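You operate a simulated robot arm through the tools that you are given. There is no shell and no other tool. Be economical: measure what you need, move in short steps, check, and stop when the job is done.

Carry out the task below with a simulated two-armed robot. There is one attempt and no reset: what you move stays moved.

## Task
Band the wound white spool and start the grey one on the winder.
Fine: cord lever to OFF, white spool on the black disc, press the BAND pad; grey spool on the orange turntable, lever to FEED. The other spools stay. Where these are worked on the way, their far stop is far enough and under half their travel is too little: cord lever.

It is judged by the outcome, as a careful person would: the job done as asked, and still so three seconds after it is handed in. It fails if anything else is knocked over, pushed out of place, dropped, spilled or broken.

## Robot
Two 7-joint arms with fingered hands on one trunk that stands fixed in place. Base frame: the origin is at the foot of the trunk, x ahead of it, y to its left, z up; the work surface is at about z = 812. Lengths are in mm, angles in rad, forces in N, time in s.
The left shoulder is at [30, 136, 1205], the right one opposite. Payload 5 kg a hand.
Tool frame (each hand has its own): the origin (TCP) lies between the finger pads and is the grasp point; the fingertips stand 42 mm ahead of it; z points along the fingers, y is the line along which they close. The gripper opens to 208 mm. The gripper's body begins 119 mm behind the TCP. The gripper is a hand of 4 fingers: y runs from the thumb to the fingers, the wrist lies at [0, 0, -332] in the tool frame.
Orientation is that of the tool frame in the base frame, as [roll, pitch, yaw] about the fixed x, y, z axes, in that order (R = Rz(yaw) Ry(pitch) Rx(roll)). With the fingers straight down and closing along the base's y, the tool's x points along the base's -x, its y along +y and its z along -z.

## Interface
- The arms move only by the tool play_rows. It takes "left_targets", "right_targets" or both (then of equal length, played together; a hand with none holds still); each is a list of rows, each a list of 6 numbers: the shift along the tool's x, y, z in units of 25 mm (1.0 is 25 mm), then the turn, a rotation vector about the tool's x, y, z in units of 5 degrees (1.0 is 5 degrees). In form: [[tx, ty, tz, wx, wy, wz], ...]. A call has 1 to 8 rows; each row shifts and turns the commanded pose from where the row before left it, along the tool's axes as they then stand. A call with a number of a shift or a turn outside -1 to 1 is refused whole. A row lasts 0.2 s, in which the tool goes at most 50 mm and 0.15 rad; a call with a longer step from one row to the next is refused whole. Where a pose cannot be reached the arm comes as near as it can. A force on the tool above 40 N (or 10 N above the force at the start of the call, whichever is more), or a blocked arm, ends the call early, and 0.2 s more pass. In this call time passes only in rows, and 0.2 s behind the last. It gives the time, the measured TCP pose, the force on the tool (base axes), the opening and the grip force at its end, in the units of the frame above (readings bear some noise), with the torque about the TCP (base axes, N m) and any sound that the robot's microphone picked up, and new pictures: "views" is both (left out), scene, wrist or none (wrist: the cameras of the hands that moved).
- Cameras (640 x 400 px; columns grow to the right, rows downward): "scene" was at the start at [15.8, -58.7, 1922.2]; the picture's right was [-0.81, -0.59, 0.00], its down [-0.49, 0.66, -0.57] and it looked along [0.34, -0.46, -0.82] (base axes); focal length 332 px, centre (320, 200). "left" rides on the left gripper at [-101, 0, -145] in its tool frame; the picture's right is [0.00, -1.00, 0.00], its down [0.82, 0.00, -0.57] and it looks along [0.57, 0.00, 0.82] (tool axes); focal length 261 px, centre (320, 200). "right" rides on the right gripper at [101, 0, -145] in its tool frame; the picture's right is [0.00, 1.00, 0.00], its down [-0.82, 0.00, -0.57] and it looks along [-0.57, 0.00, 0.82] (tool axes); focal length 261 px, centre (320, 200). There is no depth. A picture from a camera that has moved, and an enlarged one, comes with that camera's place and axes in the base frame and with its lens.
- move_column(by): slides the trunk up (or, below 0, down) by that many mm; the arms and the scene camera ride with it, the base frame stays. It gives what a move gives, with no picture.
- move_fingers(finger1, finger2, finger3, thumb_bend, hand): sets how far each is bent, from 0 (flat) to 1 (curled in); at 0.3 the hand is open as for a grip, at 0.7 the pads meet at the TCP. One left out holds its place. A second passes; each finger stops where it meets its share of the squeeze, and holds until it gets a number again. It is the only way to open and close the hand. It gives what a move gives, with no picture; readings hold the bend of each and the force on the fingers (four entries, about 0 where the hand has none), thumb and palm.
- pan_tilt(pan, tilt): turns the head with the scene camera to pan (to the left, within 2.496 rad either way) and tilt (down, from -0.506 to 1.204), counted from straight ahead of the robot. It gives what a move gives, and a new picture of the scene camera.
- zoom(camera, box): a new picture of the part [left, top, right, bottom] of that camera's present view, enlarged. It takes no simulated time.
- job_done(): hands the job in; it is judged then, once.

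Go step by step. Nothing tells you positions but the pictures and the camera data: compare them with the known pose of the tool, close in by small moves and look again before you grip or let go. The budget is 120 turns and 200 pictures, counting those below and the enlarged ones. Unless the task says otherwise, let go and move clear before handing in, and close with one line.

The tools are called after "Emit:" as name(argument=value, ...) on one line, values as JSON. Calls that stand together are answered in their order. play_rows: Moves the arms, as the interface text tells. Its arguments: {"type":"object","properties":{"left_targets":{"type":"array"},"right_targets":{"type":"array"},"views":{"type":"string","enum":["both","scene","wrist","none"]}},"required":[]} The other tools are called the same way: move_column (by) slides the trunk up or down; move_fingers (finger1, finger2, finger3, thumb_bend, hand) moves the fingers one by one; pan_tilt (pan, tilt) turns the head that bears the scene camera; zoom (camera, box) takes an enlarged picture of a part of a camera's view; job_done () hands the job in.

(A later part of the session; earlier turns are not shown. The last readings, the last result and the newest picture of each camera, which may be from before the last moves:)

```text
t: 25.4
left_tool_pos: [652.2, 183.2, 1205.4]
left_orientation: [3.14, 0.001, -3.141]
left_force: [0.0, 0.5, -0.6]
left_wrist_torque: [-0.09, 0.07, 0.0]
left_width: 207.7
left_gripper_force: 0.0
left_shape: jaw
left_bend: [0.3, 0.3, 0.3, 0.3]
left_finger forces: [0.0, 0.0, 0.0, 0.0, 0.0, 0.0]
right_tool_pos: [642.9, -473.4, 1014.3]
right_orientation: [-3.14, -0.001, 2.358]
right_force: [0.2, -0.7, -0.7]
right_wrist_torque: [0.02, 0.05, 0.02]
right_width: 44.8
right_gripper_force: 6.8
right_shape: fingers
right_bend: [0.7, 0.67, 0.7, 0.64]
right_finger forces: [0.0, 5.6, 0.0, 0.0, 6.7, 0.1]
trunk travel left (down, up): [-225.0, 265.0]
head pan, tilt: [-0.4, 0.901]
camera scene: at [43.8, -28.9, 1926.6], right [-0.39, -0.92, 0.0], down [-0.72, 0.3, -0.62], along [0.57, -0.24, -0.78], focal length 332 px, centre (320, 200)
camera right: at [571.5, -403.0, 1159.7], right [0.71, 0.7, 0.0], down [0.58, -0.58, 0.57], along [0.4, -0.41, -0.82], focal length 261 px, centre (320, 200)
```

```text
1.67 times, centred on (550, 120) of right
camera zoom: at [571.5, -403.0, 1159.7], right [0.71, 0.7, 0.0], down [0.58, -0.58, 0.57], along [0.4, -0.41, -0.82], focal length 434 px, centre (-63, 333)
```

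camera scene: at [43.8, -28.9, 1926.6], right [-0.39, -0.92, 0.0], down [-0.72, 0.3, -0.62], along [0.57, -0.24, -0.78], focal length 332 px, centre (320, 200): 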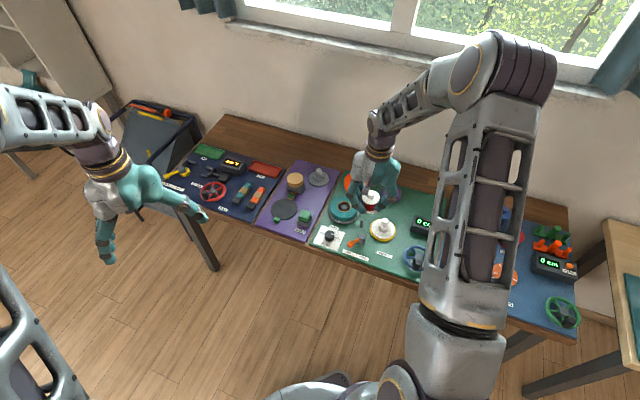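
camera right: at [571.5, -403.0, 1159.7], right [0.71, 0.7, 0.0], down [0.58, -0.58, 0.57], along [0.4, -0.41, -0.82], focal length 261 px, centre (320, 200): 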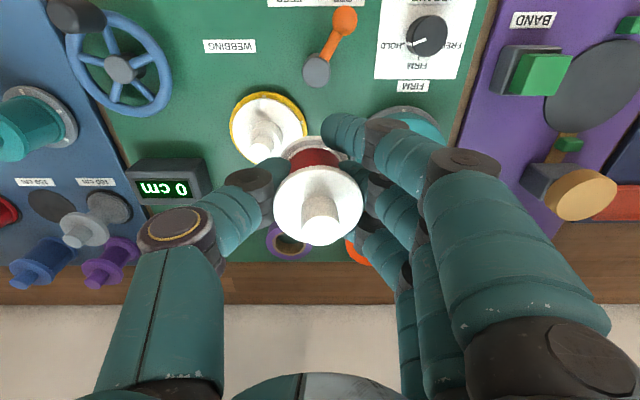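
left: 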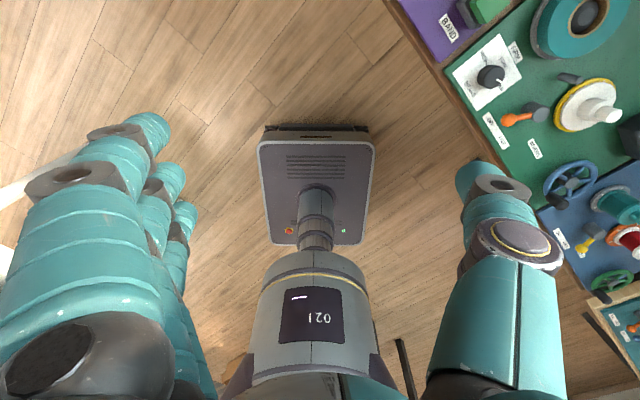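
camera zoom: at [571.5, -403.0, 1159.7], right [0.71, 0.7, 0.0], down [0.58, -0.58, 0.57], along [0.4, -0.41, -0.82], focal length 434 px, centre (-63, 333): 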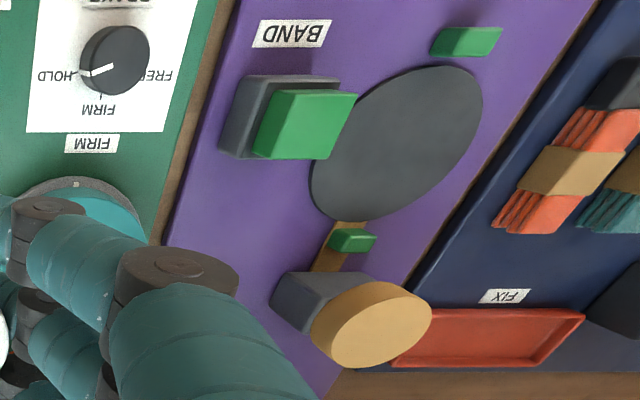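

The black disc is centred at about (868,-215). Continue toward it.

Emit:
play_rows(right_targets=[[0.1, 1, 0, 0, 0, 0], [0.1, 1, 0, 0, 0, 0], [0.1, 1, 0, 0, 0, 0], [0.1, 1, 0, 0, 0, 0], [0.1, 1, 0, 0, 0, 0], [0.1, 1, 0, 0, 0, 0], [0.1, 1, 0, 0, 0, 0], [0.1, 1, 0, 0, 0, 0]], views="none")

Emit:
play_rows(right_targets=[[0, 1, 0, 0, 0, 0], [0, 1, 0, 0, 0, 0], [0, 1, 0, 0, 0, 0], [0, 1, 0, 0, 0, 0], [0, 1, 0, 0, 0, 0]], views="both")

```text
t: 27.2
left_tool_pos: [652.3, 184.2, 1206.4]
left_orientation: [-3.141, -0.001, -3.141]
left_force: [0.6, 0.6, 0.0]
left_wrist_torque: [-0.06, 0.04, 0.01]
left_width: 207.7
left_gripper_force: 0.0
left_shape: jaw
left_bend: [0.3, 0.3, 0.3, 0.3]
left_finger forces: [0.0, 0.1, 0.1, 0.1, 0.0, 0.0]
right_tool_pos: [769.7, -319.2, 1015.4]
right_orientation: [-3.139, 0.0, 2.357]
right_force: [0.1, 0.4, -0.4]
right_wrist_torque: [0.01, 0.05, 0.02]
right_width: 44.6
right_gripper_force: 6.7
right_shape: fingers
right_bend: [0.7, 0.67, 0.7, 0.64]
right_finger forces: [0.1, 5.7, 0.0, 0.0, 6.9, 0.0]
trunk travel left (down, up): [-225.0, 265.0]
head pan, tilt: [-0.4, 0.901]
```

```text
t: 28.4
left_tool_pos: [651.5, 184.2, 1206.3]
left_orientation: [-3.141, 0.002, 3.141]
left_force: [0.3, 0.4, -0.4]
left_wrist_torque: [-0.14, 0.05, 0.02]
left_width: 207.8
left_gripper_force: 0.0
left_shape: jaw
left_bend: [0.3, 0.3, 0.3, 0.3]
left_finger forces: [0.0, 0.0, 0.0, 0.0, 0.1, 0.0]
right_tool_pos: [859.4, -229.0, 1015.9]
right_orientation: [3.141, 0.0, 2.356]
right_force: [0.3, -0.8, -1.7]
right_wrist_torque: [0.09, 0.03, 0.0]
right_width: 44.4
right_gripper_force: 6.1
right_shape: fingers
right_bend: [0.7, 0.67, 0.7, 0.64]
right_finger forces: [0.0, 5.5, 0.0, 0.0, 6.9, 0.1]
trunk travel left (down, up): [-225.0, 265.0]
head pan, tilt: [-0.4, 0.901]
camera scene: at [43.5, -29.0, 1926.6], right [-0.39, -0.92, 0.0], down [-0.72, 0.3, -0.62], along [0.57, -0.24, -0.78], focal length 332 px, centre (320, 200)
camera right: at [787.2, -158.4, 1159.9], right [0.71, 0.7, 0.0], down [0.58, -0.58, 0.57], along [0.4, -0.41, -0.82], focal length 261 px, centre (320, 200)
```

scene: 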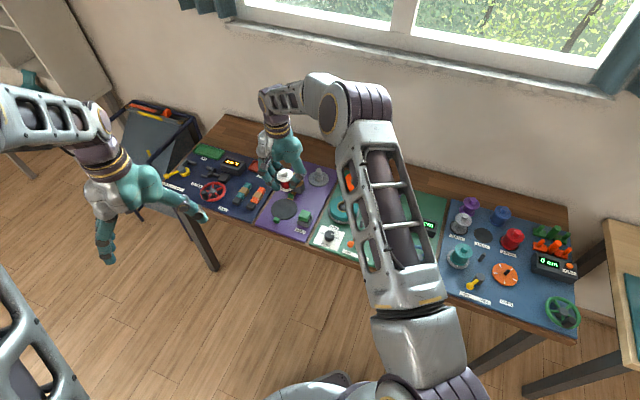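
right: 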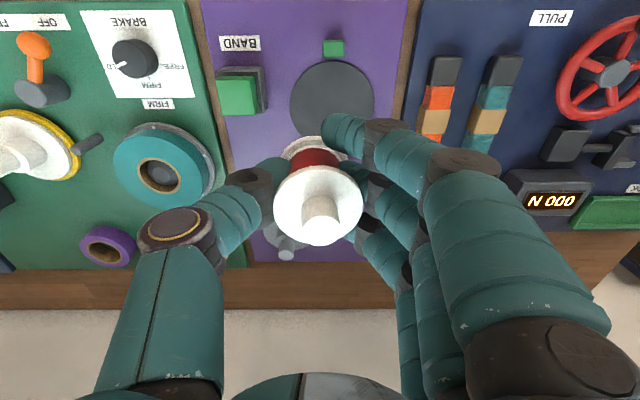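

Disc centre lies at tool offset about (x+16, y+15). The thumb would pass close over the BAND block, so I'll shift, turn the hand 25° so the thumb clears it, and open the two idle fingers.

Emit:
move_fingers(hand="right", finger1=0.52, finger3=0.52)

Emit:
play_rows(right_targets=[[0.72, 0.6, 0, 0, 0, 0], [0, 0, 0, 0, 0, -1], [0, 0, 0, 0, 0, -1], [0, 0, 0, 0, 0, -1], [0, 0, 0, 0, 0, -1], [0, 0, 0, 0, 0, -1]], views="both")

Emit:
zoom(camera="right", box=[180, 40, 440, 260])

```text
t: 29.4
left_tool_pos: [651.5, 184.6, 1207.7]
left_orientation: [-3.141, 0.0, 3.141]
left_force: [0.2, 0.5, -0.3]
left_wrist_torque: [-0.01, 0.0, -0.03]
left_width: 207.9
left_gripper_force: 0.1
left_shape: jaw
left_bend: [0.3, 0.3, 0.3, 0.3]
left_finger forces: [0.0, 0.1, 0.0, 0.1, 0.0, 0.0]
right_tool_pos: [858.1, -230.3, 1016.6]
right_orientation: [-3.14, 0.0, 2.356]
right_force: [-0.4, -0.4, -0.8]
right_wrist_torque: [0.02, -0.01, 0.0]
right_width: 84.1
right_gripper_force: 6.0
right_shape: fingers
right_bend: [0.52, 0.67, 0.52, 0.64]
right_finger forces: [0.1, 5.6, 0.0, 0.0, 6.8, 0.0]
trunk travel left (down, up): [-225.0, 265.0]
head pan, tilt: [-0.4, 0.901]
```

```text
t: 30.8
left_tool_pos: [652.0, 182.9, 1206.1]
left_orientation: [-3.14, 0.001, -3.14]
left_force: [-0.3, -0.5, 0.1]
left_wrist_torque: [-0.02, -0.01, 0.0]
left_width: 207.8
left_gripper_force: 0.0
left_shape: jaw
left_bend: [0.3, 0.3, 0.3, 0.3]
left_finger forces: [0.0, 0.0, 0.1, 0.0, 0.0, 0.0]
right_tool_pos: [855.5, -206.0, 1017.0]
right_orientation: [3.14, 0.0, 2.795]
right_force: [0.0, 0.3, -0.1]
right_wrist_torque: [0.0, -0.01, -0.01]
right_width: 84.3
right_gripper_force: 6.4
right_shape: fingers
right_bend: [0.52, 0.67, 0.52, 0.64]
right_finger forces: [0.1, 5.7, 0.0, 0.2, 6.8, 0.1]
trunk travel left (down, up): [-225.0, 265.0]
head pan, tilt: [-0.4, 0.901]
camera scene: at [42.8, -29.5, 1926.6], right [-0.39, -0.92, 0.0], down [-0.72, 0.3, -0.62], along [0.57, -0.24, -0.78], focal length 332 px, centre (320, 200)
camera right: at [760.5, -172.4, 1160.2], right [0.34, 0.94, 0.0], down [0.77, -0.28, 0.57], along [0.54, -0.2, -0.82], focal length 261 px, centre (320, 200)
```

scene: 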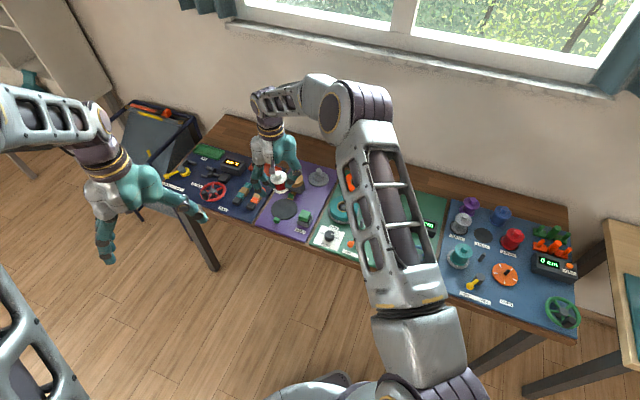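
right: 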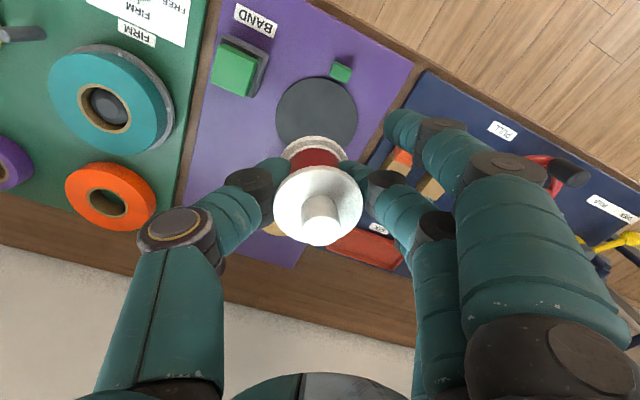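

```text
1.82 times, centred on (310, 150) of right
camera zoom: at [760.5, -172.4, 1160.2], right [0.34, 0.94, 0.0], down [0.77, -0.28, 0.57], along [0.54, -0.2, -0.82], focal length 474 px, centre (338, 291)
```

zoom: 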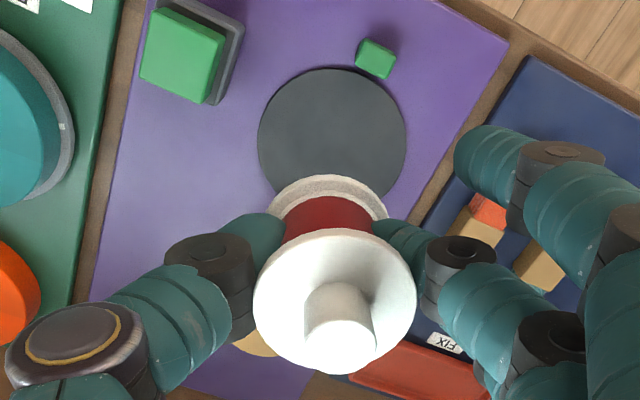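

The spool is almost over the disc centre (needs about −4 mm in tool x). Descend part way and re-check.

Emit:
play_rows(right_targets=[[-0.18, 0, 0.8, 0, 0, 0], [0, 0, 0.9, 0, 0, 0], [0, 0, 0.9, 0, 0, 0], [0, 0, 0.9, 0, 0, 0], [0, 0, 0.8, 0, 0, 0]], views="both")

Emit:
zoom(camera="right", box=[180, 40, 440, 260])

Emit:
zoom(camera="scene", box=[220, 130, 350, 250])

```text
t: 32.0
left_tool_pos: [651.7, 183.5, 1206.8]
left_orientation: [-3.141, 0.0, 3.141]
left_force: [0.3, 0.7, 0.6]
left_wrist_torque: [0.0, 0.01, 0.0]
left_width: 207.7
left_gripper_force: 0.0
left_shape: jaw
left_bend: [0.3, 0.3, 0.3, 0.3]
left_finger forces: [0.0, 0.0, 0.0, 0.1, 0.1, 0.1]
right_tool_pos: [859.8, -208.4, 906.7]
right_orientation: [-3.14, 0.003, 2.791]
right_force: [0.3, -0.1, -0.2]
right_wrist_torque: [0.02, 0.08, 0.01]
right_width: 84.0
right_gripper_force: 6.6
right_shape: fingers
right_bend: [0.52, 0.67, 0.52, 0.64]
right_finger forces: [0.0, 5.6, 0.0, 0.0, 6.7, 0.0]
trunk travel left (down, up): [-225.0, 265.0]
head pan, tilt: [-0.4, 0.901]
camera scene: at [43.4, -29.9, 1926.6], right [-0.39, -0.92, 0.0], down [-0.72, 0.31, -0.62], along [0.57, -0.24, -0.78], focal length 332 px, centre (320, 200)
camera right: at [765.0, -174.1, 1052.4], right [0.35, 0.94, 0.0], down [0.77, -0.28, 0.57], along [0.54, -0.2, -0.82], focal length 261 px, centre (320, 200)
```

scene: 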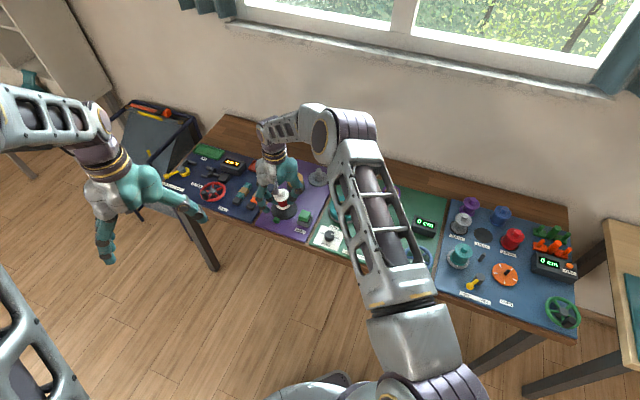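
right: 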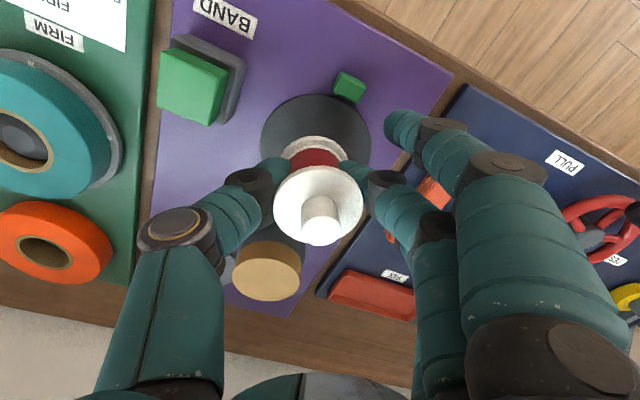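

```text
1.82 times, centred on (310, 150) of right
camera zoom: at [765.0, -174.1, 1052.4], right [0.35, 0.94, 0.0], down [0.77, -0.28, 0.57], along [0.54, -0.2, -0.82], focal length 474 px, centre (338, 291)
```

zoom: 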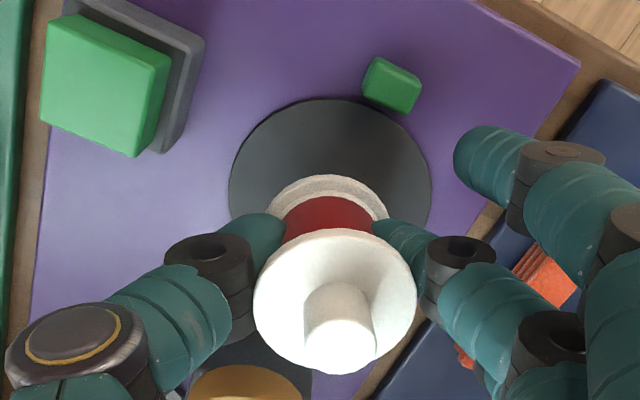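

```text
3.33 times, centred on (285, 190) of scene
camera zoom: at [43.4, -29.9, 1926.6], right [-0.39, -0.92, 0.0], down [-0.72, 0.31, -0.62], along [0.57, -0.24, -0.78], focal length 1107 px, centre (437, 233)
```

zoom: 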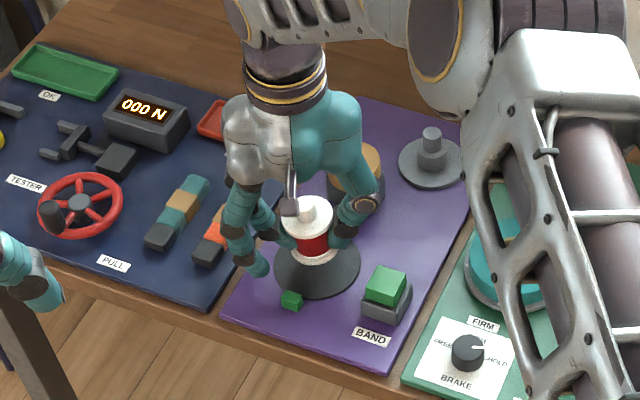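

On target (x +5 mm). Lower the rest until it touches.

Emit:
play_rows(right_targets=[[0.2, 0, 0.4, 0, 0, 0], [0, 0, 0.4, 0, 0, 0], [0, 0, 0.3, 0, 0, 0]], views="wrist")

```text
t: 32.8
left_tool_pos: [652.6, 183.7, 1206.9]
left_orientation: [3.141, 0.0, -3.14]
left_force: [-0.4, -0.1, 0.1]
left_wrist_torque: [-0.01, 0.01, 0.0]
left_width: 208.0
left_gripper_force: 0.0
left_shape: jaw
left_bend: [0.3, 0.3, 0.3, 0.3]
left_finger forces: [0.0, 0.0, 0.1, 0.1, 0.0, 0.0]
right_tool_pos: [855.2, -207.0, 880.4]
right_orientation: [3.141, 0.001, 2.793]
right_force: [1.3, 0.4, -1.6]
right_wrist_torque: [0.02, 0.05, 0.0]
right_width: 84.3
right_gripper_force: 6.2
right_shape: fingers
right_bend: [0.52, 0.67, 0.52, 0.64]
right_finger forces: [0.0, 5.6, 0.1, 0.1, 6.9, 0.1]
trunk travel left (down, up): [-225.0, 265.0]
head pan, tilt: [-0.4, 0.901]
camera right: at [760.1, -172.0, 1025.4], right [0.35, 0.94, 0.0], down [0.77, -0.28, 0.57], along [0.54, -0.2, -0.82], focal length 261 px, centre (320, 200)
```

right: 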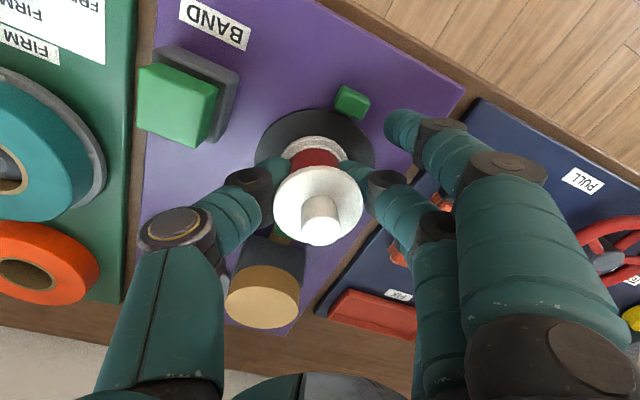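

Emit:
play_rows(right_targets=[[0, 0, 0.12, 0, 0, 0], [0, 0, 0.12, 0, 0, 0]], views="none")

```text
t: 33.4
left_tool_pos: [651.5, 183.1, 1206.7]
left_orientation: [3.139, 0.0, -3.141]
left_force: [-0.1, 0.7, 0.2]
left_wrist_torque: [-0.02, 0.02, 0.0]
left_width: 207.9
left_gripper_force: 0.1
left_shape: jaw
left_bend: [0.3, 0.3, 0.3, 0.3]
left_finger forces: [0.0, 0.0, 0.0, 0.0, 0.1, 0.0]
right_tool_pos: [856.4, -205.9, 873.6]
right_orientation: [-3.141, 0.0, 2.794]
right_force: [0.3, -0.1, -0.7]
right_wrist_torque: [0.01, 0.04, -0.04]
right_width: 84.3
right_gripper_force: 6.0
right_shape: fingers
right_bend: [0.52, 0.67, 0.52, 0.64]
right_finger forces: [0.0, 5.6, 0.0, 0.0, 6.8, 0.0]
trunk travel left (down, up): [-225.0, 265.0]
head pan, tilt: [-0.4, 0.901]
```

Emit:
play_rows(right_targets=[[0, 0, 0.12, 0, 0, 0]], views="wrist")

Emit:
zoom(camera="right", box=[220, 80, 400, 260])

```text
t: 33.8
left_tool_pos: [652.1, 183.7, 1206.2]
left_orientation: [3.141, 0.0, 3.141]
left_force: [-0.3, 0.4, -0.5]
left_wrist_torque: [0.0, 0.02, -0.01]
left_width: 207.8
left_gripper_force: 0.1
left_shape: jaw
left_bend: [0.3, 0.3, 0.3, 0.3]
left_finger forces: [0.0, 0.1, 0.0, 0.1, 0.0, 0.0]
right_tool_pos: [855.7, -207.2, 873.0]
right_orientation: [-3.142, 0.002, 2.792]
right_force: [-1.5, -0.3, 5.5]
right_wrist_torque: [0.13, -0.07, 0.0]
right_width: 84.3
right_gripper_force: 10.1
right_shape: fingers
right_bend: [0.52, 0.67, 0.52, 0.63]
right_finger forces: [0.0, 7.1, 0.0, 0.1, 12.0, 0.0]
trunk travel left (down, up): [-225.0, 265.0]
head pan, tilt: [-0.4, 0.901]
camera right: at [760.0, -172.2, 1017.0], right [0.35, 0.94, 0.0], down [0.77, -0.28, 0.57], along [0.54, -0.2, -0.82], focal length 261 px, centre (320, 200)
```

right: 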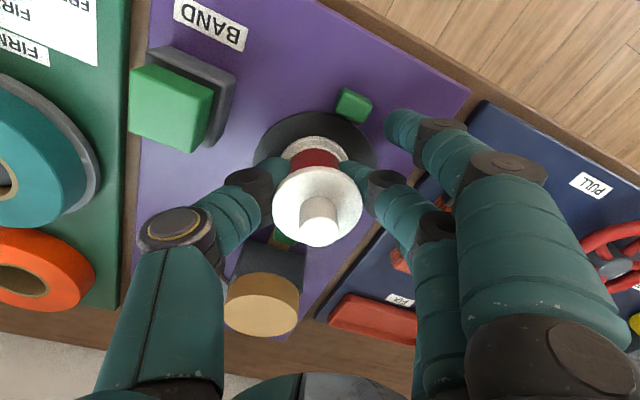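

```text
2.22 times, centred on (310, 170) of right
camera zoom: at [760.0, -172.2, 1017.0], right [0.35, 0.94, 0.0], down [0.77, -0.28, 0.57], along [0.54, -0.2, -0.82], focal length 579 px, centre (342, 267)
```

zoom: 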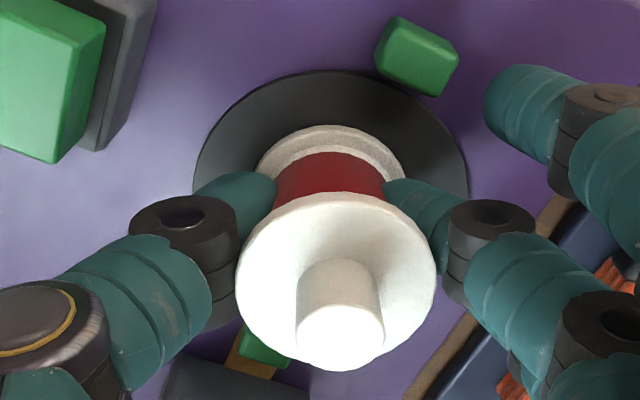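

Touchdown felt (about 5 N). Open thumb and finger to release.

Emit:
move_fingers(hand="right", finger2=0.55, thumb_bend=0.55)

Emit:
zoom(camera="right", box=[180, 60, 440, 260])

```text
t: 34.8
left_tool_pos: [651.0, 183.5, 1206.6]
left_orientation: [3.141, 0.0, -3.14]
left_force: [0.1, 0.2, -0.1]
left_wrist_torque: [0.02, -0.02, 0.03]
left_width: 208.2
left_gripper_force: 0.0
left_shape: jaw
left_bend: [0.3, 0.3, 0.3, 0.3]
left_finger forces: [0.0, 0.0, 0.0, 0.0, 0.0, 0.1]
right_tool_pos: [854.9, -206.4, 870.9]
right_orientation: [3.141, -0.001, 2.792]
right_force: [0.0, -0.1, 0.1]
right_wrist_torque: [0.01, 0.01, 0.01]
right_width: 102.0
right_gripper_force: 0.0
right_shape: fingers
right_bend: [0.52, 0.55, 0.52, 0.55]
right_finger forces: [0.0, 0.0, 0.1, 0.1, 0.0, 0.0]
trunk travel left (down, up): [-225.0, 265.0]
head pan, tilt: [-0.4, 0.901]
```

```text
2.00 times, centred on (310, 160) of right
camera zoom: at [760.0, -172.1, 1016.0], right [0.35, 0.94, 0.0], down [0.77, -0.28, 0.57], along [0.54, -0.2, -0.82], focal length 521 px, centre (340, 280)
```

zoom: 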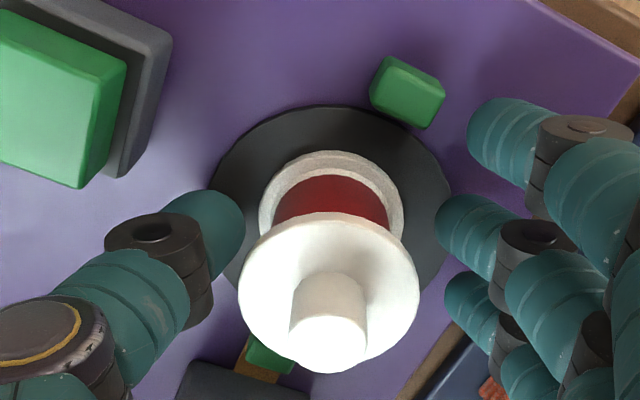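

Released; the spool stands upright and centred on the disc. Lift straight off.

Emit:
play_rows(right_targets=[[0, 0, -0.5, 0, 0, 0], [0, 0, -0.8, 0, 0, 0], [0, 0, -1, 0, 0, 0], [0, 0, -1, 0, 0, 0], [0, 0, -1, 0, 0, 0], [0, 0, -1, 0, 0, 0]], views="none")

Emit:
move_fingers(hand="right", finger1=1, finger2=0.68, finger3=1, thumb_bend=0.4)

Emit:
play_rows(right_targets=[[0, 0, -0.1, 0, 0, 0]], views="both")

```text
t: 36.2
left_tool_pos: [651.1, 184.8, 1207.8]
left_orientation: [-3.141, 0.001, 3.141]
left_force: [-0.9, -0.2, -0.5]
left_wrist_torque: [-0.03, -0.06, 0.0]
left_width: 208.0
left_gripper_force: 0.0
left_shape: jaw
left_bend: [0.3, 0.3, 0.3, 0.3]
left_finger forces: [0.0, 0.0, 0.1, 0.0, 0.0, 0.1]
right_tool_pos: [853.8, -206.5, 1006.0]
right_orientation: [-3.14, -0.002, 2.794]
right_force: [-1.0, 0.7, -0.3]
right_wrist_torque: [-0.03, -0.06, 0.01]
right_width: 101.8
right_gripper_force: 0.1
right_shape: fingers
right_bend: [0.52, 0.55, 0.52, 0.55]
right_finger forces: [0.0, 0.0, 0.0, 0.0, 0.0, 0.0]
trunk travel left (down, up): [-225.0, 265.0]
head pan, tilt: [-0.4, 0.901]
```

```text
t: 37.2
left_tool_pos: [651.9, 183.5, 1205.8]
left_orientation: [-3.141, 0.0, 3.141]
left_force: [0.3, 0.1, -1.0]
left_wrist_torque: [0.02, -0.03, 0.0]
left_width: 207.7
left_gripper_force: 0.0
left_shape: jaw
left_bend: [0.3, 0.3, 0.3, 0.3]
left_finger forces: [0.1, 0.0, 0.0, 0.0, 0.1, 0.0]
right_tool_pos: [854.4, -205.5, 1005.7]
right_orientation: [3.141, 0.0, 2.793]
right_force: [0.2, -0.1, 0.0]
right_wrist_torque: [-0.03, 0.0, -0.02]
right_width: 93.9
right_gripper_force: 0.0
right_shape: fingers
right_bend: [1.0, 0.68, 1.0, 0.4]
right_finger forces: [0.0, 0.1, 0.0, 0.0, 0.0, 0.0]
trunk travel left (down, up): [-225.0, 265.0]
head pan, tilt: [-0.4, 0.901]
```

```text
t: 37.6
left_tool_pos: [652.1, 183.5, 1206.5]
left_orientation: [-3.14, -0.002, 3.14]
left_force: [0.0, 0.5, 0.4]
left_wrist_torque: [-0.01, -0.01, -0.05]
left_width: 207.9
left_gripper_force: 0.1
left_shape: jaw
left_bend: [0.3, 0.3, 0.3, 0.3]
left_finger forces: [0.0, 0.0, 0.1, 0.0, 0.0, 0.0]
right_tool_pos: [855.9, -206.3, 1008.1]
right_orientation: [3.141, 0.0, 2.795]
right_force: [-0.3, 0.2, 0.3]
right_wrist_torque: [-0.03, 0.01, 0.01]
right_width: 93.6
right_gripper_force: 0.2
right_shape: fingers
right_bend: [1.0, 0.68, 1.0, 0.4]
right_finger forces: [0.0, 0.0, 0.0, 0.0, 0.0, 0.0]
trunk travel left (down, up): [-225.0, 265.0]
head pan, tilt: [-0.4, 0.901]
camera scene: at [42.4, -29.6, 1926.6], right [-0.39, -0.92, 0.0], down [-0.72, 0.3, -0.62], along [0.57, -0.24, -0.78], focal length 332 px, centre (320, 200)
camera right: at [759.8, -171.3, 1151.8], right [0.35, 0.94, 0.0], down [0.77, -0.28, 0.57], along [0.54, -0.2, -0.82], focal length 261 px, centre (320, 200)
```

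scene: 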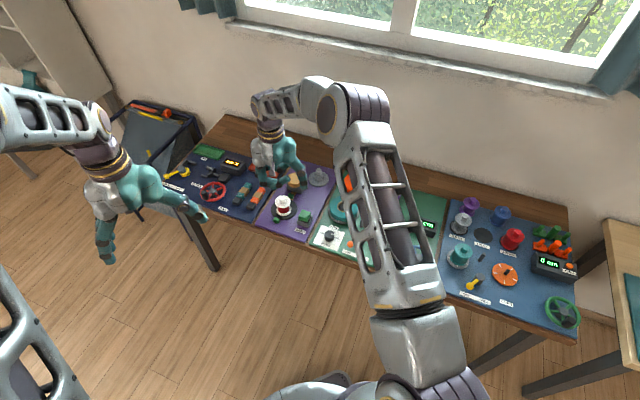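
right: 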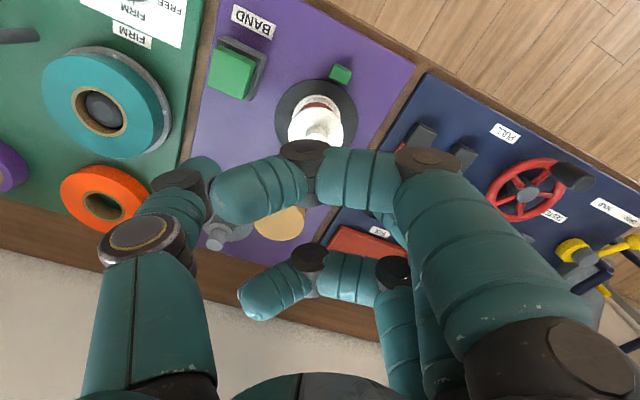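

White spool stands well on the disc. Now move the extended middle finger over the BAND pad at about (773,-272).

Emit:
play_rows(right_targets=[[0.54, -0.92, 0, 0, 0, 0], [0.54, -0.92, 0, 0, 0, 0], [0.54, -0.92, 0, 0, 0, 0], [0.54, -0.92, 0, 0, 0, 0]], views="both")

Emit:
zoom(camera="scene", box=[240, 110, 370, 260])

```text
t: 38.6
left_tool_pos: [650.7, 183.9, 1208.5]
left_orientation: [-3.141, 0.0, 3.141]
left_force: [-0.5, -1.1, 0.2]
left_wrist_torque: [0.07, -0.05, 0.01]
left_width: 208.0
left_gripper_force: 0.1
left_shape: jaw
left_bend: [0.3, 0.3, 0.3, 0.3]
left_finger forces: [0.0, 0.1, 0.1, 0.1, 0.0, 0.0]
right_tool_pos: [772.2, -274.7, 1007.6]
right_orientation: [-3.14, 0.001, 2.795]
right_force: [-0.9, 0.4, 0.2]
right_wrist_torque: [-0.04, -0.06, -0.01]
right_width: 94.0
right_gripper_force: 0.1
right_shape: fingers
right_bend: [1.0, 0.68, 1.0, 0.4]
right_finger forces: [0.0, 0.0, 0.1, 0.0, 0.1, 0.0]
trunk travel left (down, up): [-225.0, 265.0]
head pan, tilt: [-0.4, 0.901]
camera scene: at [41.6, -30.7, 1926.6], right [-0.39, -0.92, 0.0], down [-0.72, 0.31, -0.62], along [0.57, -0.24, -0.78], focal length 332 px, centre (320, 200)
camera right: at [677.0, -240.1, 1151.8], right [0.34, 0.94, 0.0], down [0.77, -0.28, 0.57], along [0.54, -0.2, -0.82], focal length 261 px, centre (320, 200)
```

scene: 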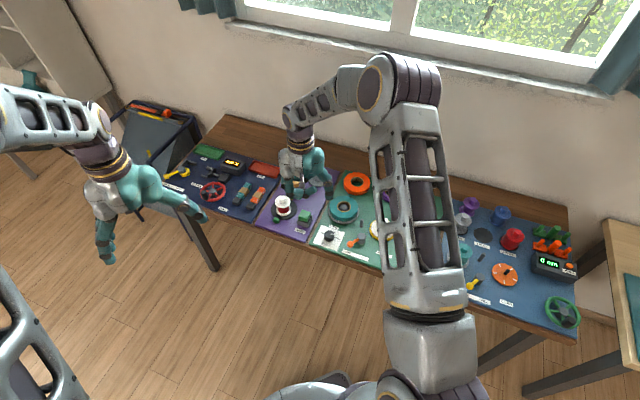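
right: 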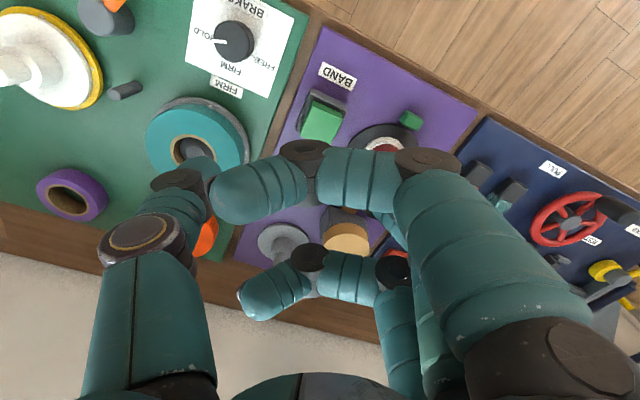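

```text
2.67 times, centred on (305, 185) of scene
camera zoom: at [41.6, -30.7, 1926.6], right [-0.39, -0.92, 0.0], down [-0.72, 0.31, -0.62], along [0.57, -0.24, -0.78], focal length 885 px, centre (360, 240)
```

zoom: 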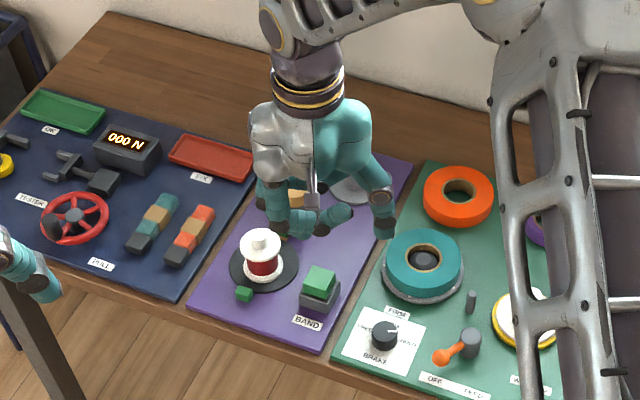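

Pad is right under the TCP. The open thumb would come near the teal reel, so I'll pinch it against the middle finger, then descend.

Emit:
move_fingers(hand="right", finger2=0.69, thumb_bend=0.69)

Emit:
play_rows(right_targets=[[0.1, 0, 0.8, 0, 0, 0], [0, 0, 0.8, 0, 0, 0], [0, 0, 0.8, 0, 0, 0], [0, 0, 0.8, 0, 0, 0]], views="both")

Emit:
zoom(camera="scene", box=[240, 130, 370, 260])

```text
t: 39.6
left_tool_pos: [651.3, 184.0, 1207.3]
left_orientation: [3.14, 0.001, -3.141]
left_force: [0.3, -0.9, -0.1]
left_wrist_torque: [0.01, -0.01, -0.01]
left_width: 207.8
left_gripper_force: 0.1
left_shape: jaw
left_bend: [0.3, 0.3, 0.3, 0.3]
left_finger forces: [0.1, 0.0, 0.0, 0.1, 0.0, 0.0]
right_tool_pos: [772.8, -273.7, 1006.9]
right_orientation: [3.141, 0.0, 2.794]
right_force: [0.0, 0.8, 0.8]
right_wrist_torque: [-0.01, 0.0, -0.01]
right_width: 71.8
right_gripper_force: 0.1
right_shape: fingers
right_bend: [1.0, 0.69, 1.0, 0.69]
right_finger forces: [0.0, 0.0, 0.0, 0.0, 0.1, 0.0]
trunk travel left (down, up): [-225.0, 265.0]
head pan, tilt: [-0.4, 0.901]
```

```text
t: 40.6
left_tool_pos: [652.2, 183.0, 1206.9]
left_orientation: [3.141, -0.001, -3.141]
left_force: [0.4, -0.1, -0.5]
left_wrist_torque: [0.03, 0.08, 0.02]
left_width: 207.8
left_gripper_force: 0.1
left_shape: jaw
left_bend: [0.3, 0.3, 0.3, 0.3]
left_finger forces: [0.0, 0.0, 0.1, 0.1, 0.0, 0.0]
right_tool_pos: [771.3, -274.3, 927.4]
right_orientation: [3.141, -0.001, 2.792]
right_force: [0.2, -0.8, -0.7]
right_wrist_torque: [0.04, 0.04, 0.04]
right_width: 72.0
right_gripper_force: 0.0
right_shape: fingers
right_bend: [1.0, 0.69, 1.0, 0.69]
right_finger forces: [0.0, 0.0, 0.1, 0.1, 0.1, 0.0]
trunk travel left (down, up): [-225.0, 265.0]
head pan, tilt: [-0.4, 0.901]
camera scene: at [43.5, -29.9, 1926.5], right [-0.39, -0.92, 0.0], down [-0.72, 0.31, -0.62], along [0.57, -0.24, -0.78], focal length 332 px, centre (320, 200)
camera right: at [676.4, -239.9, 1070.7], right [0.35, 0.94, 0.0], down [0.77, -0.28, 0.57], along [0.54, -0.2, -0.82], focal length 261 px, centre (320, 200)
```

scene: 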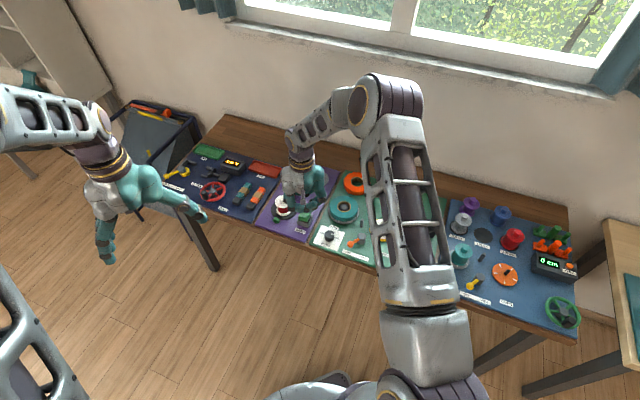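
right: 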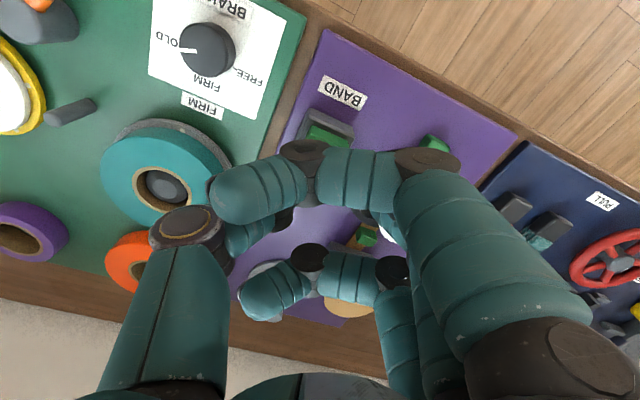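

```text
3.08 times, centred on (305, 195) of scene
camera zoom: at [43.5, -29.9, 1926.5], right [-0.39, -0.92, 0.0], down [-0.72, 0.31, -0.62], along [0.57, -0.24, -0.78], focal length 1022 px, centre (366, 215)
```

zoom: 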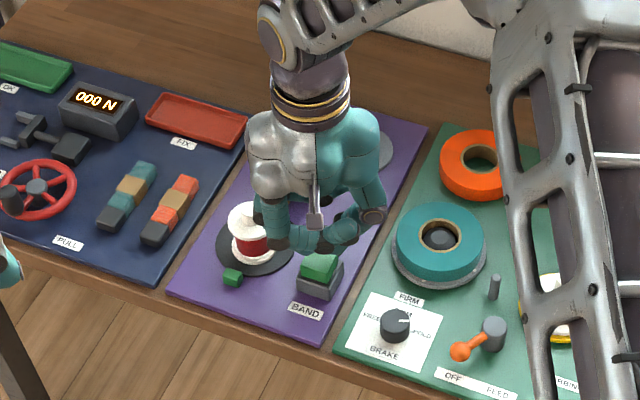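

The back finger's knuckle would come close to the spool's knob, so I'll turn the hand another 20° away from it before pressing.

Emit:
play_rows(right_targets=[[0, 0, 0, 0, 0, -1], [0, 0, 0, 0, 0, -1], [0, 0, 0, 0, 0, -1], [0, 0, 0, 0, 0, -1]], views="both")

Emit:
zoom(camera="scene", box=[240, 130, 370, 260])

```text
t: 41.6
left_tool_pos: [650.7, 182.9, 1206.8]
left_orientation: [3.141, 0.0, 3.141]
left_force: [-0.3, -0.3, 0.7]
left_wrist_torque: [0.02, 0.01, 0.0]
left_width: 207.9
left_gripper_force: 0.1
left_shape: jaw
left_bend: [0.3, 0.3, 0.3, 0.3]
left_finger forces: [0.0, 0.0, 0.0, 0.1, 0.1, 0.0]
right_tool_pos: [771.4, -274.5, 927.2]
right_orientation: [3.14, -0.001, -3.139]
right_force: [-0.6, -0.2, 0.2]
right_wrist_torque: [-0.01, 0.01, -0.04]
right_width: 71.9
right_gripper_force: 0.0
right_shape: fingers
right_bend: [1.0, 0.69, 1.0, 0.69]
right_finger forces: [0.1, 0.0, 0.0, 0.0, 0.0, 0.0]
trunk travel left (down, up): [-225.0, 265.0]
head pan, tilt: [-0.4, 0.901]
camera scene: at [42.7, -29.9, 1926.6], right [-0.39, -0.92, 0.0], down [-0.72, 0.31, -0.62], along [0.57, -0.24, -0.78], focal length 332 px, centre (320, 200)
camera right: at [669.5, -274.2, 1071.1], right [0.0, 1.0, 0.0], down [0.82, 0.0, 0.57], along [0.57, 0.0, -0.82], focal length 261 px, centre (320, 200)
```

scene: 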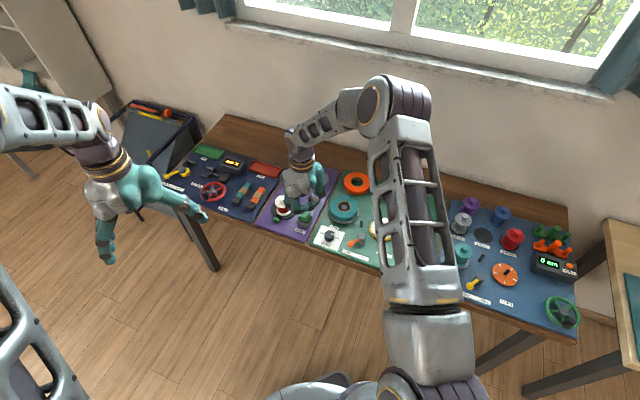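
right: 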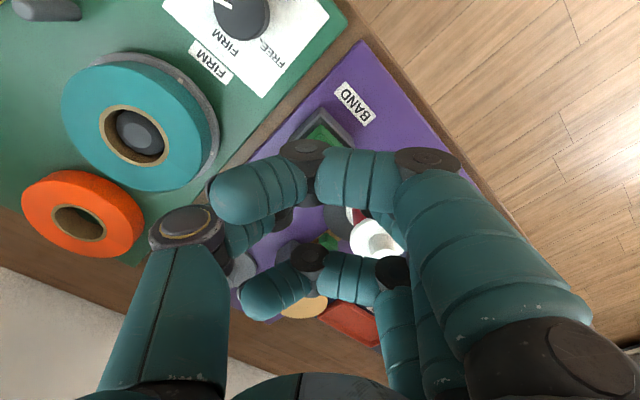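

```text
3.08 times, centred on (305, 195) of scene
camera zoom: at [42.7, -29.9, 1926.6], right [-0.39, -0.92, 0.0], down [-0.72, 0.31, -0.62], along [0.57, -0.24, -0.78], focal length 1022 px, centre (366, 215)
```

zoom: 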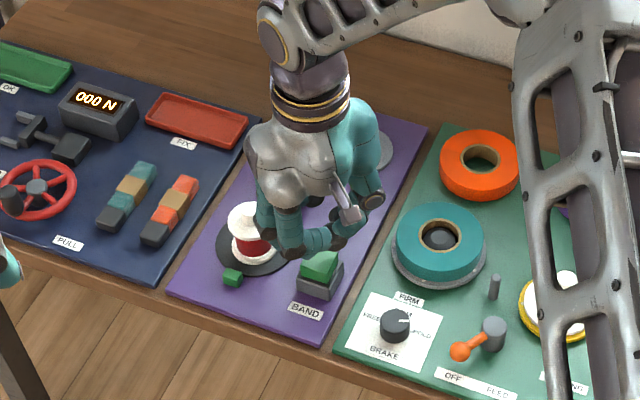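

Clear of the spool now, tip above the pad. Press down in small steps.

Emit:
play_rows(right_targets=[[0, 0, 0.4, 0, 0, 0], [0, 0, 0.4, 0, 0, 0], [0, 0, 0.3, 0, 0, 0], [0, 0, 0.2, 0, 0, 0]], views="wrist")

```text
t: 42.6
left_tool_pos: [651.4, 183.8, 1208.3]
left_orientation: [3.141, 0.001, -3.141]
left_force: [0.0, -0.8, 0.5]
left_wrist_torque: [-0.02, -0.01, -0.03]
left_width: 207.9
left_gripper_force: 0.1
left_shape: jaw
left_bend: [0.3, 0.3, 0.3, 0.3]
left_finger forces: [0.0, 0.0, 0.0, 0.1, 0.0, 0.0]
right_tool_pos: [770.7, -274.1, 896.7]
right_orientation: [-3.141, 0.0, 3.141]
right_force: [-0.5, -4.6, 13.9]
right_wrist_torque: [-0.38, 0.01, 0.02]
right_width: 71.5
right_gripper_force: 7.3
right_shape: fingers
right_bend: [1.0, 0.69, 1.0, 0.69]
right_finger forces: [0.0, 0.9, 0.1, 0.1, 13.4, 0.0]
trunk travel left (down, up): [-225.0, 265.0]
head pan, tilt: [-0.4, 0.901]
heard: click
camera right: at [669.2, -274.7, 1040.0], right [0.0, 1.0, 0.0], down [0.82, 0.0, 0.57], along [0.57, 0.0, -0.82], focal length 261 px, centre (320, 200)
```

right: 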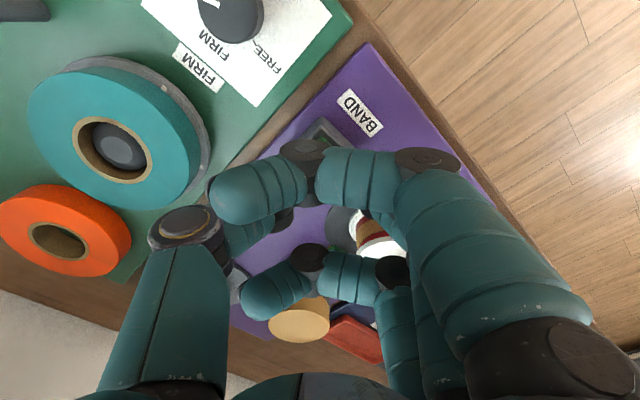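

A click was heard and a band now seems to be around the spool. Lift off and check.

Emit:
play_rows(right_targets=[[0, 0, -0.8, 0, 0, 0], [0, 0, -1, 0, 0, 0], [0, 0, -1, 0, 0, 0], [0, 0, -1, 0, 0, 0], [0, 0, -1, 0, 0, 0]], views="scene")

Emit:
zoom(camera="scene", box=[240, 150, 350, 250])

```text
t: 43.8
left_tool_pos: [651.5, 184.3, 1207.0]
left_orientation: [-3.141, 0.001, 3.141]
left_force: [-1.5, 0.2, -0.9]
left_wrist_torque: [0.03, -0.05, 0.04]
left_width: 207.9
left_gripper_force: 0.1
left_shape: jaw
left_bend: [0.3, 0.3, 0.3, 0.3]
left_finger forces: [0.0, 0.0, 0.0, 0.0, 0.0, 0.0]
right_tool_pos: [770.2, -274.4, 1015.2]
right_orientation: [3.141, -0.001, -3.139]
right_force: [-0.5, 0.6, -0.7]
right_wrist_torque: [-0.03, -0.03, 0.01]
right_width: 71.9
right_gripper_force: 0.1
right_shape: fingers
right_bend: [1.0, 0.69, 1.0, 0.69]
right_finger forces: [0.0, 0.0, 0.1, 0.0, 0.0, 0.0]
trunk travel left (down, up): [-225.0, 265.0]
head pan, tilt: [-0.4, 0.901]
camera scene: at [41.8, -29.5, 1926.6], right [-0.39, -0.92, 0.0], down [-0.72, 0.3, -0.62], along [0.57, -0.24, -0.78], focal length 332 px, centre (320, 200)
```

scene: 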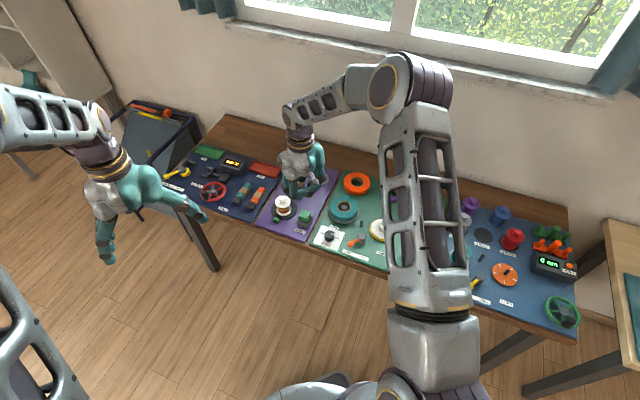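

```text
4.00 times, centred on (295, 200) of scene
camera zoom: at [41.8, -29.5, 1926.6], right [-0.39, -0.92, 0.0], down [-0.72, 0.3, -0.62], along [0.57, -0.24, -0.78], focal length 1328 px, centre (420, 200)
```

zoom: 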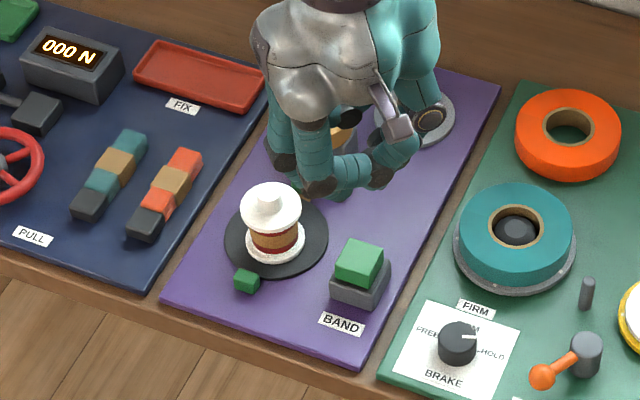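

The white spool is banded. Next the grey spool on the blue panel: open the hand and travel back, turning to the 45° heading.

Emit:
move_fingers(hand="right", finger1=0.53, finger2=0.53, finger3=0.53, thumb_bend=0.53)

Emit:
play_rows(right_targets=[[0.45, -0.9, -0.2, 0, 0, 1], [0.37, -0.936, -0.2, 0, 0, 1], [0.287, -0.964, -0.2, 0, 0, 1], [0.202, -0.986, 0, 0, 0, 1], [0.115, -1, 0, 0, 0, 1], [0.028, -1, 0, 0, 0, 1], [-0.06, -1, 0, 0, 0, 1], [-0.148, -0.995, 0, 0, 0, 1]], views="none")

Emit:
play_rows(right_targets=[[-0.34, -0.97, 0, 0, 0, 1], [-0.34, -0.97, 0, 0, 0, 0], [-0.34, -0.97, 0, 0, 0, 0], [-0.34, -0.97, 0, 0, 0, 0], [-0.34, -0.97, 0, 0, 0, 0], [-0.34, -0.97, 0, 0, 0, 0], [-0.34, -0.97, 0, 0, 0, 0], [-0.34, -0.97, 0, 0, 0, 0]], views="none")

Emit:
play_rows(right_targets=[[-0.34, -0.97, 0, 0, 0, 0], [-0.34, -0.97, 0, 0, 0, 0], [-0.34, -0.97, 0, 0, 0, 0], [-0.34, -0.97, 0, 0, 0, 0], [-0.34, -0.97, 0, 0, 0, 0], [-0.34, -0.97, 0, 0, 0, 0], [-0.34, -0.97, 0, 0, 0, 0]], views="both")

```text
t: 44.8
left_tool_pos: [651.8, 183.6, 1206.7]
left_orientation: [-3.141, -0.001, -3.14]
left_force: [-0.8, -0.4, 0.8]
left_wrist_torque: [-0.01, 0.01, -0.02]
left_width: 207.8
left_gripper_force: 0.1
left_shape: jaw
left_bend: [0.3, 0.3, 0.3, 0.3]
left_finger forces: [0.1, 0.0, 0.0, 0.1, 0.0, 0.1]
right_tool_pos: [770.6, -272.7, 1014.6]
right_orientation: [-3.141, -0.001, -3.141]
right_force: [0.0, -0.2, -0.4]
right_wrist_torque: [0.03, -0.01, -0.01]
right_width: 104.4
right_gripper_force: 0.1
right_shape: fingers
right_bend: [0.53, 0.53, 0.53, 0.53]
right_finger forces: [0.0, 0.0, 0.0, 0.1, 0.0, 0.0]
trunk travel left (down, up): [-225.0, 265.0]
head pan, tilt: [-0.4, 0.901]
```

```text
t: 46.6
left_tool_pos: [650.4, 183.3, 1208.5]
left_orientation: [3.141, 0.0, -3.142]
left_force: [-0.1, -0.1, 0.2]
left_wrist_torque: [0.08, -0.05, 0.0]
left_width: 207.7
left_gripper_force: 0.0
left_shape: jaw
left_bend: [0.3, 0.3, 0.3, 0.3]
left_finger forces: [0.1, 0.0, 0.0, 0.1, 0.1, 0.1]
right_tool_pos: [681.6, -453.2, 1029.4]
right_orientation: [3.14, 0.001, 2.444]
right_force: [0.1, 0.5, 0.6]
right_wrist_torque: [-0.02, -0.02, 0.0]
right_width: 104.7
right_gripper_force: 0.1
right_shape: fingers
right_bend: [0.53, 0.53, 0.53, 0.53]
right_finger forces: [0.0, 0.0, 0.0, 0.1, 0.0, 0.0]
trunk travel left (down, up): [-225.0, 265.0]
head pan, tilt: [-0.4, 0.901]
```

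```text
t: 48.4
left_tool_pos: [651.9, 182.5, 1207.1]
left_orientation: [-3.141, 0.0, -3.141]
left_force: [-0.4, -0.9, 0.2]
left_wrist_torque: [0.1, -0.08, -0.03]
left_width: 207.7
left_gripper_force: 0.0
left_shape: jaw
left_bend: [0.3, 0.3, 0.3, 0.3]
left_finger forces: [0.0, 0.0, 0.0, 0.1, 0.0, 0.0]
right_tool_pos: [593.9, -640.2, 1027.9]
right_orientation: [3.139, -0.001, 2.359]
right_force: [0.5, 0.8, 0.2]
right_wrist_torque: [-0.03, 0.03, -0.01]
right_width: 104.7
right_gripper_force: 0.1
right_shape: fingers
right_bend: [0.53, 0.53, 0.53, 0.53]
right_finger forces: [0.0, 0.1, 0.0, 0.0, 0.0, 0.0]
trunk travel left (down, up): [-225.0, 265.0]
head pan, tilt: [-0.4, 0.901]
```

```text
t: 50.0
left_tool_pos: [650.8, 182.5, 1205.8]
left_orientation: [3.141, 0.001, 3.141]
left_force: [-0.1, -1.2, 0.3]
left_wrist_torque: [0.11, -0.05, 0.0]
left_width: 207.8
left_gripper_force: 0.0
left_shape: jaw
left_bend: [0.3, 0.3, 0.3, 0.3]
left_finger forces: [0.1, 0.1, 0.0, 0.1, 0.0, 0.1]
right_tool_pos: [517.5, -802.9, 1029.3]
right_orientation: [3.141, -0.001, 2.357]
right_force: [0.2, 0.5, -0.2]
right_wrist_torque: [-0.03, 0.08, 0.03]
right_width: 104.9
right_gripper_force: 0.1
right_shape: fingers
right_bend: [0.53, 0.53, 0.53, 0.53]
right_finger forces: [0.0, 0.1, 0.0, 0.0, 0.1, 0.1]
trunk travel left (down, up): [-225.0, 265.0]
head pan, tilt: [-0.4, 0.901]
camera scene: at [42.0, -31.0, 1926.6], right [-0.39, -0.92, 0.0], down [-0.72, 0.31, -0.62], along [0.57, -0.24, -0.78], focal length 332 px, centre (320, 200)
camera right: at [446.1, -730.5, 1173.5], right [0.71, 0.71, 0.0], down [0.58, -0.58, 0.57], along [0.4, -0.4, -0.82], focal length 261 px, centre (320, 200)
```

scene: 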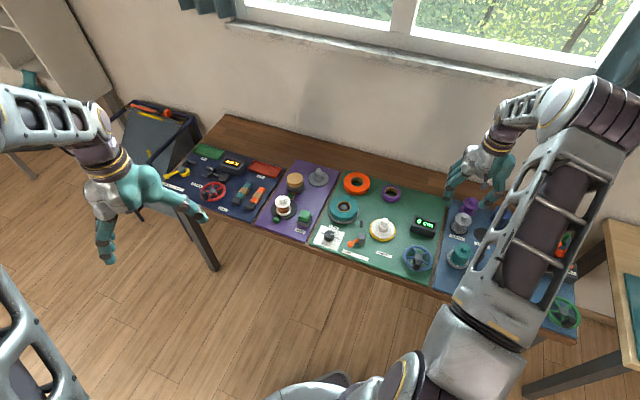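
right: 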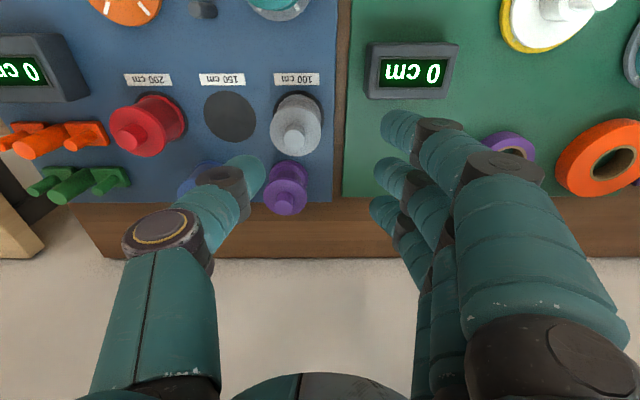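

Emit:
zoom(camera="right", box=[200, 60, 400, 220])

```text
2.50 times, centred on (300, 140) of right
camera zoom: at [446.1, -730.5, 1173.5], right [0.71, 0.71, 0.0], down [0.58, -0.58, 0.57], along [0.4, -0.4, -0.82], focal length 652 px, centre (370, 350)
```

zoom: 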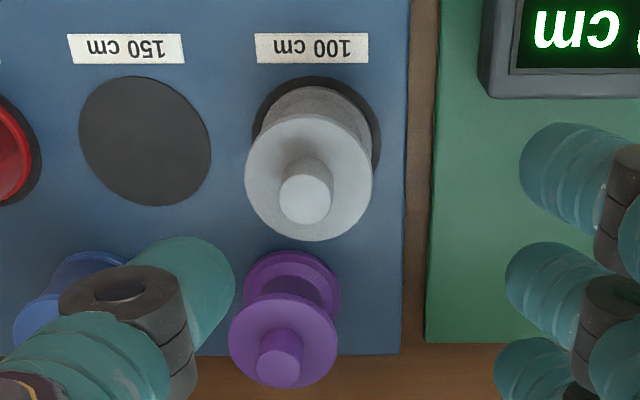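

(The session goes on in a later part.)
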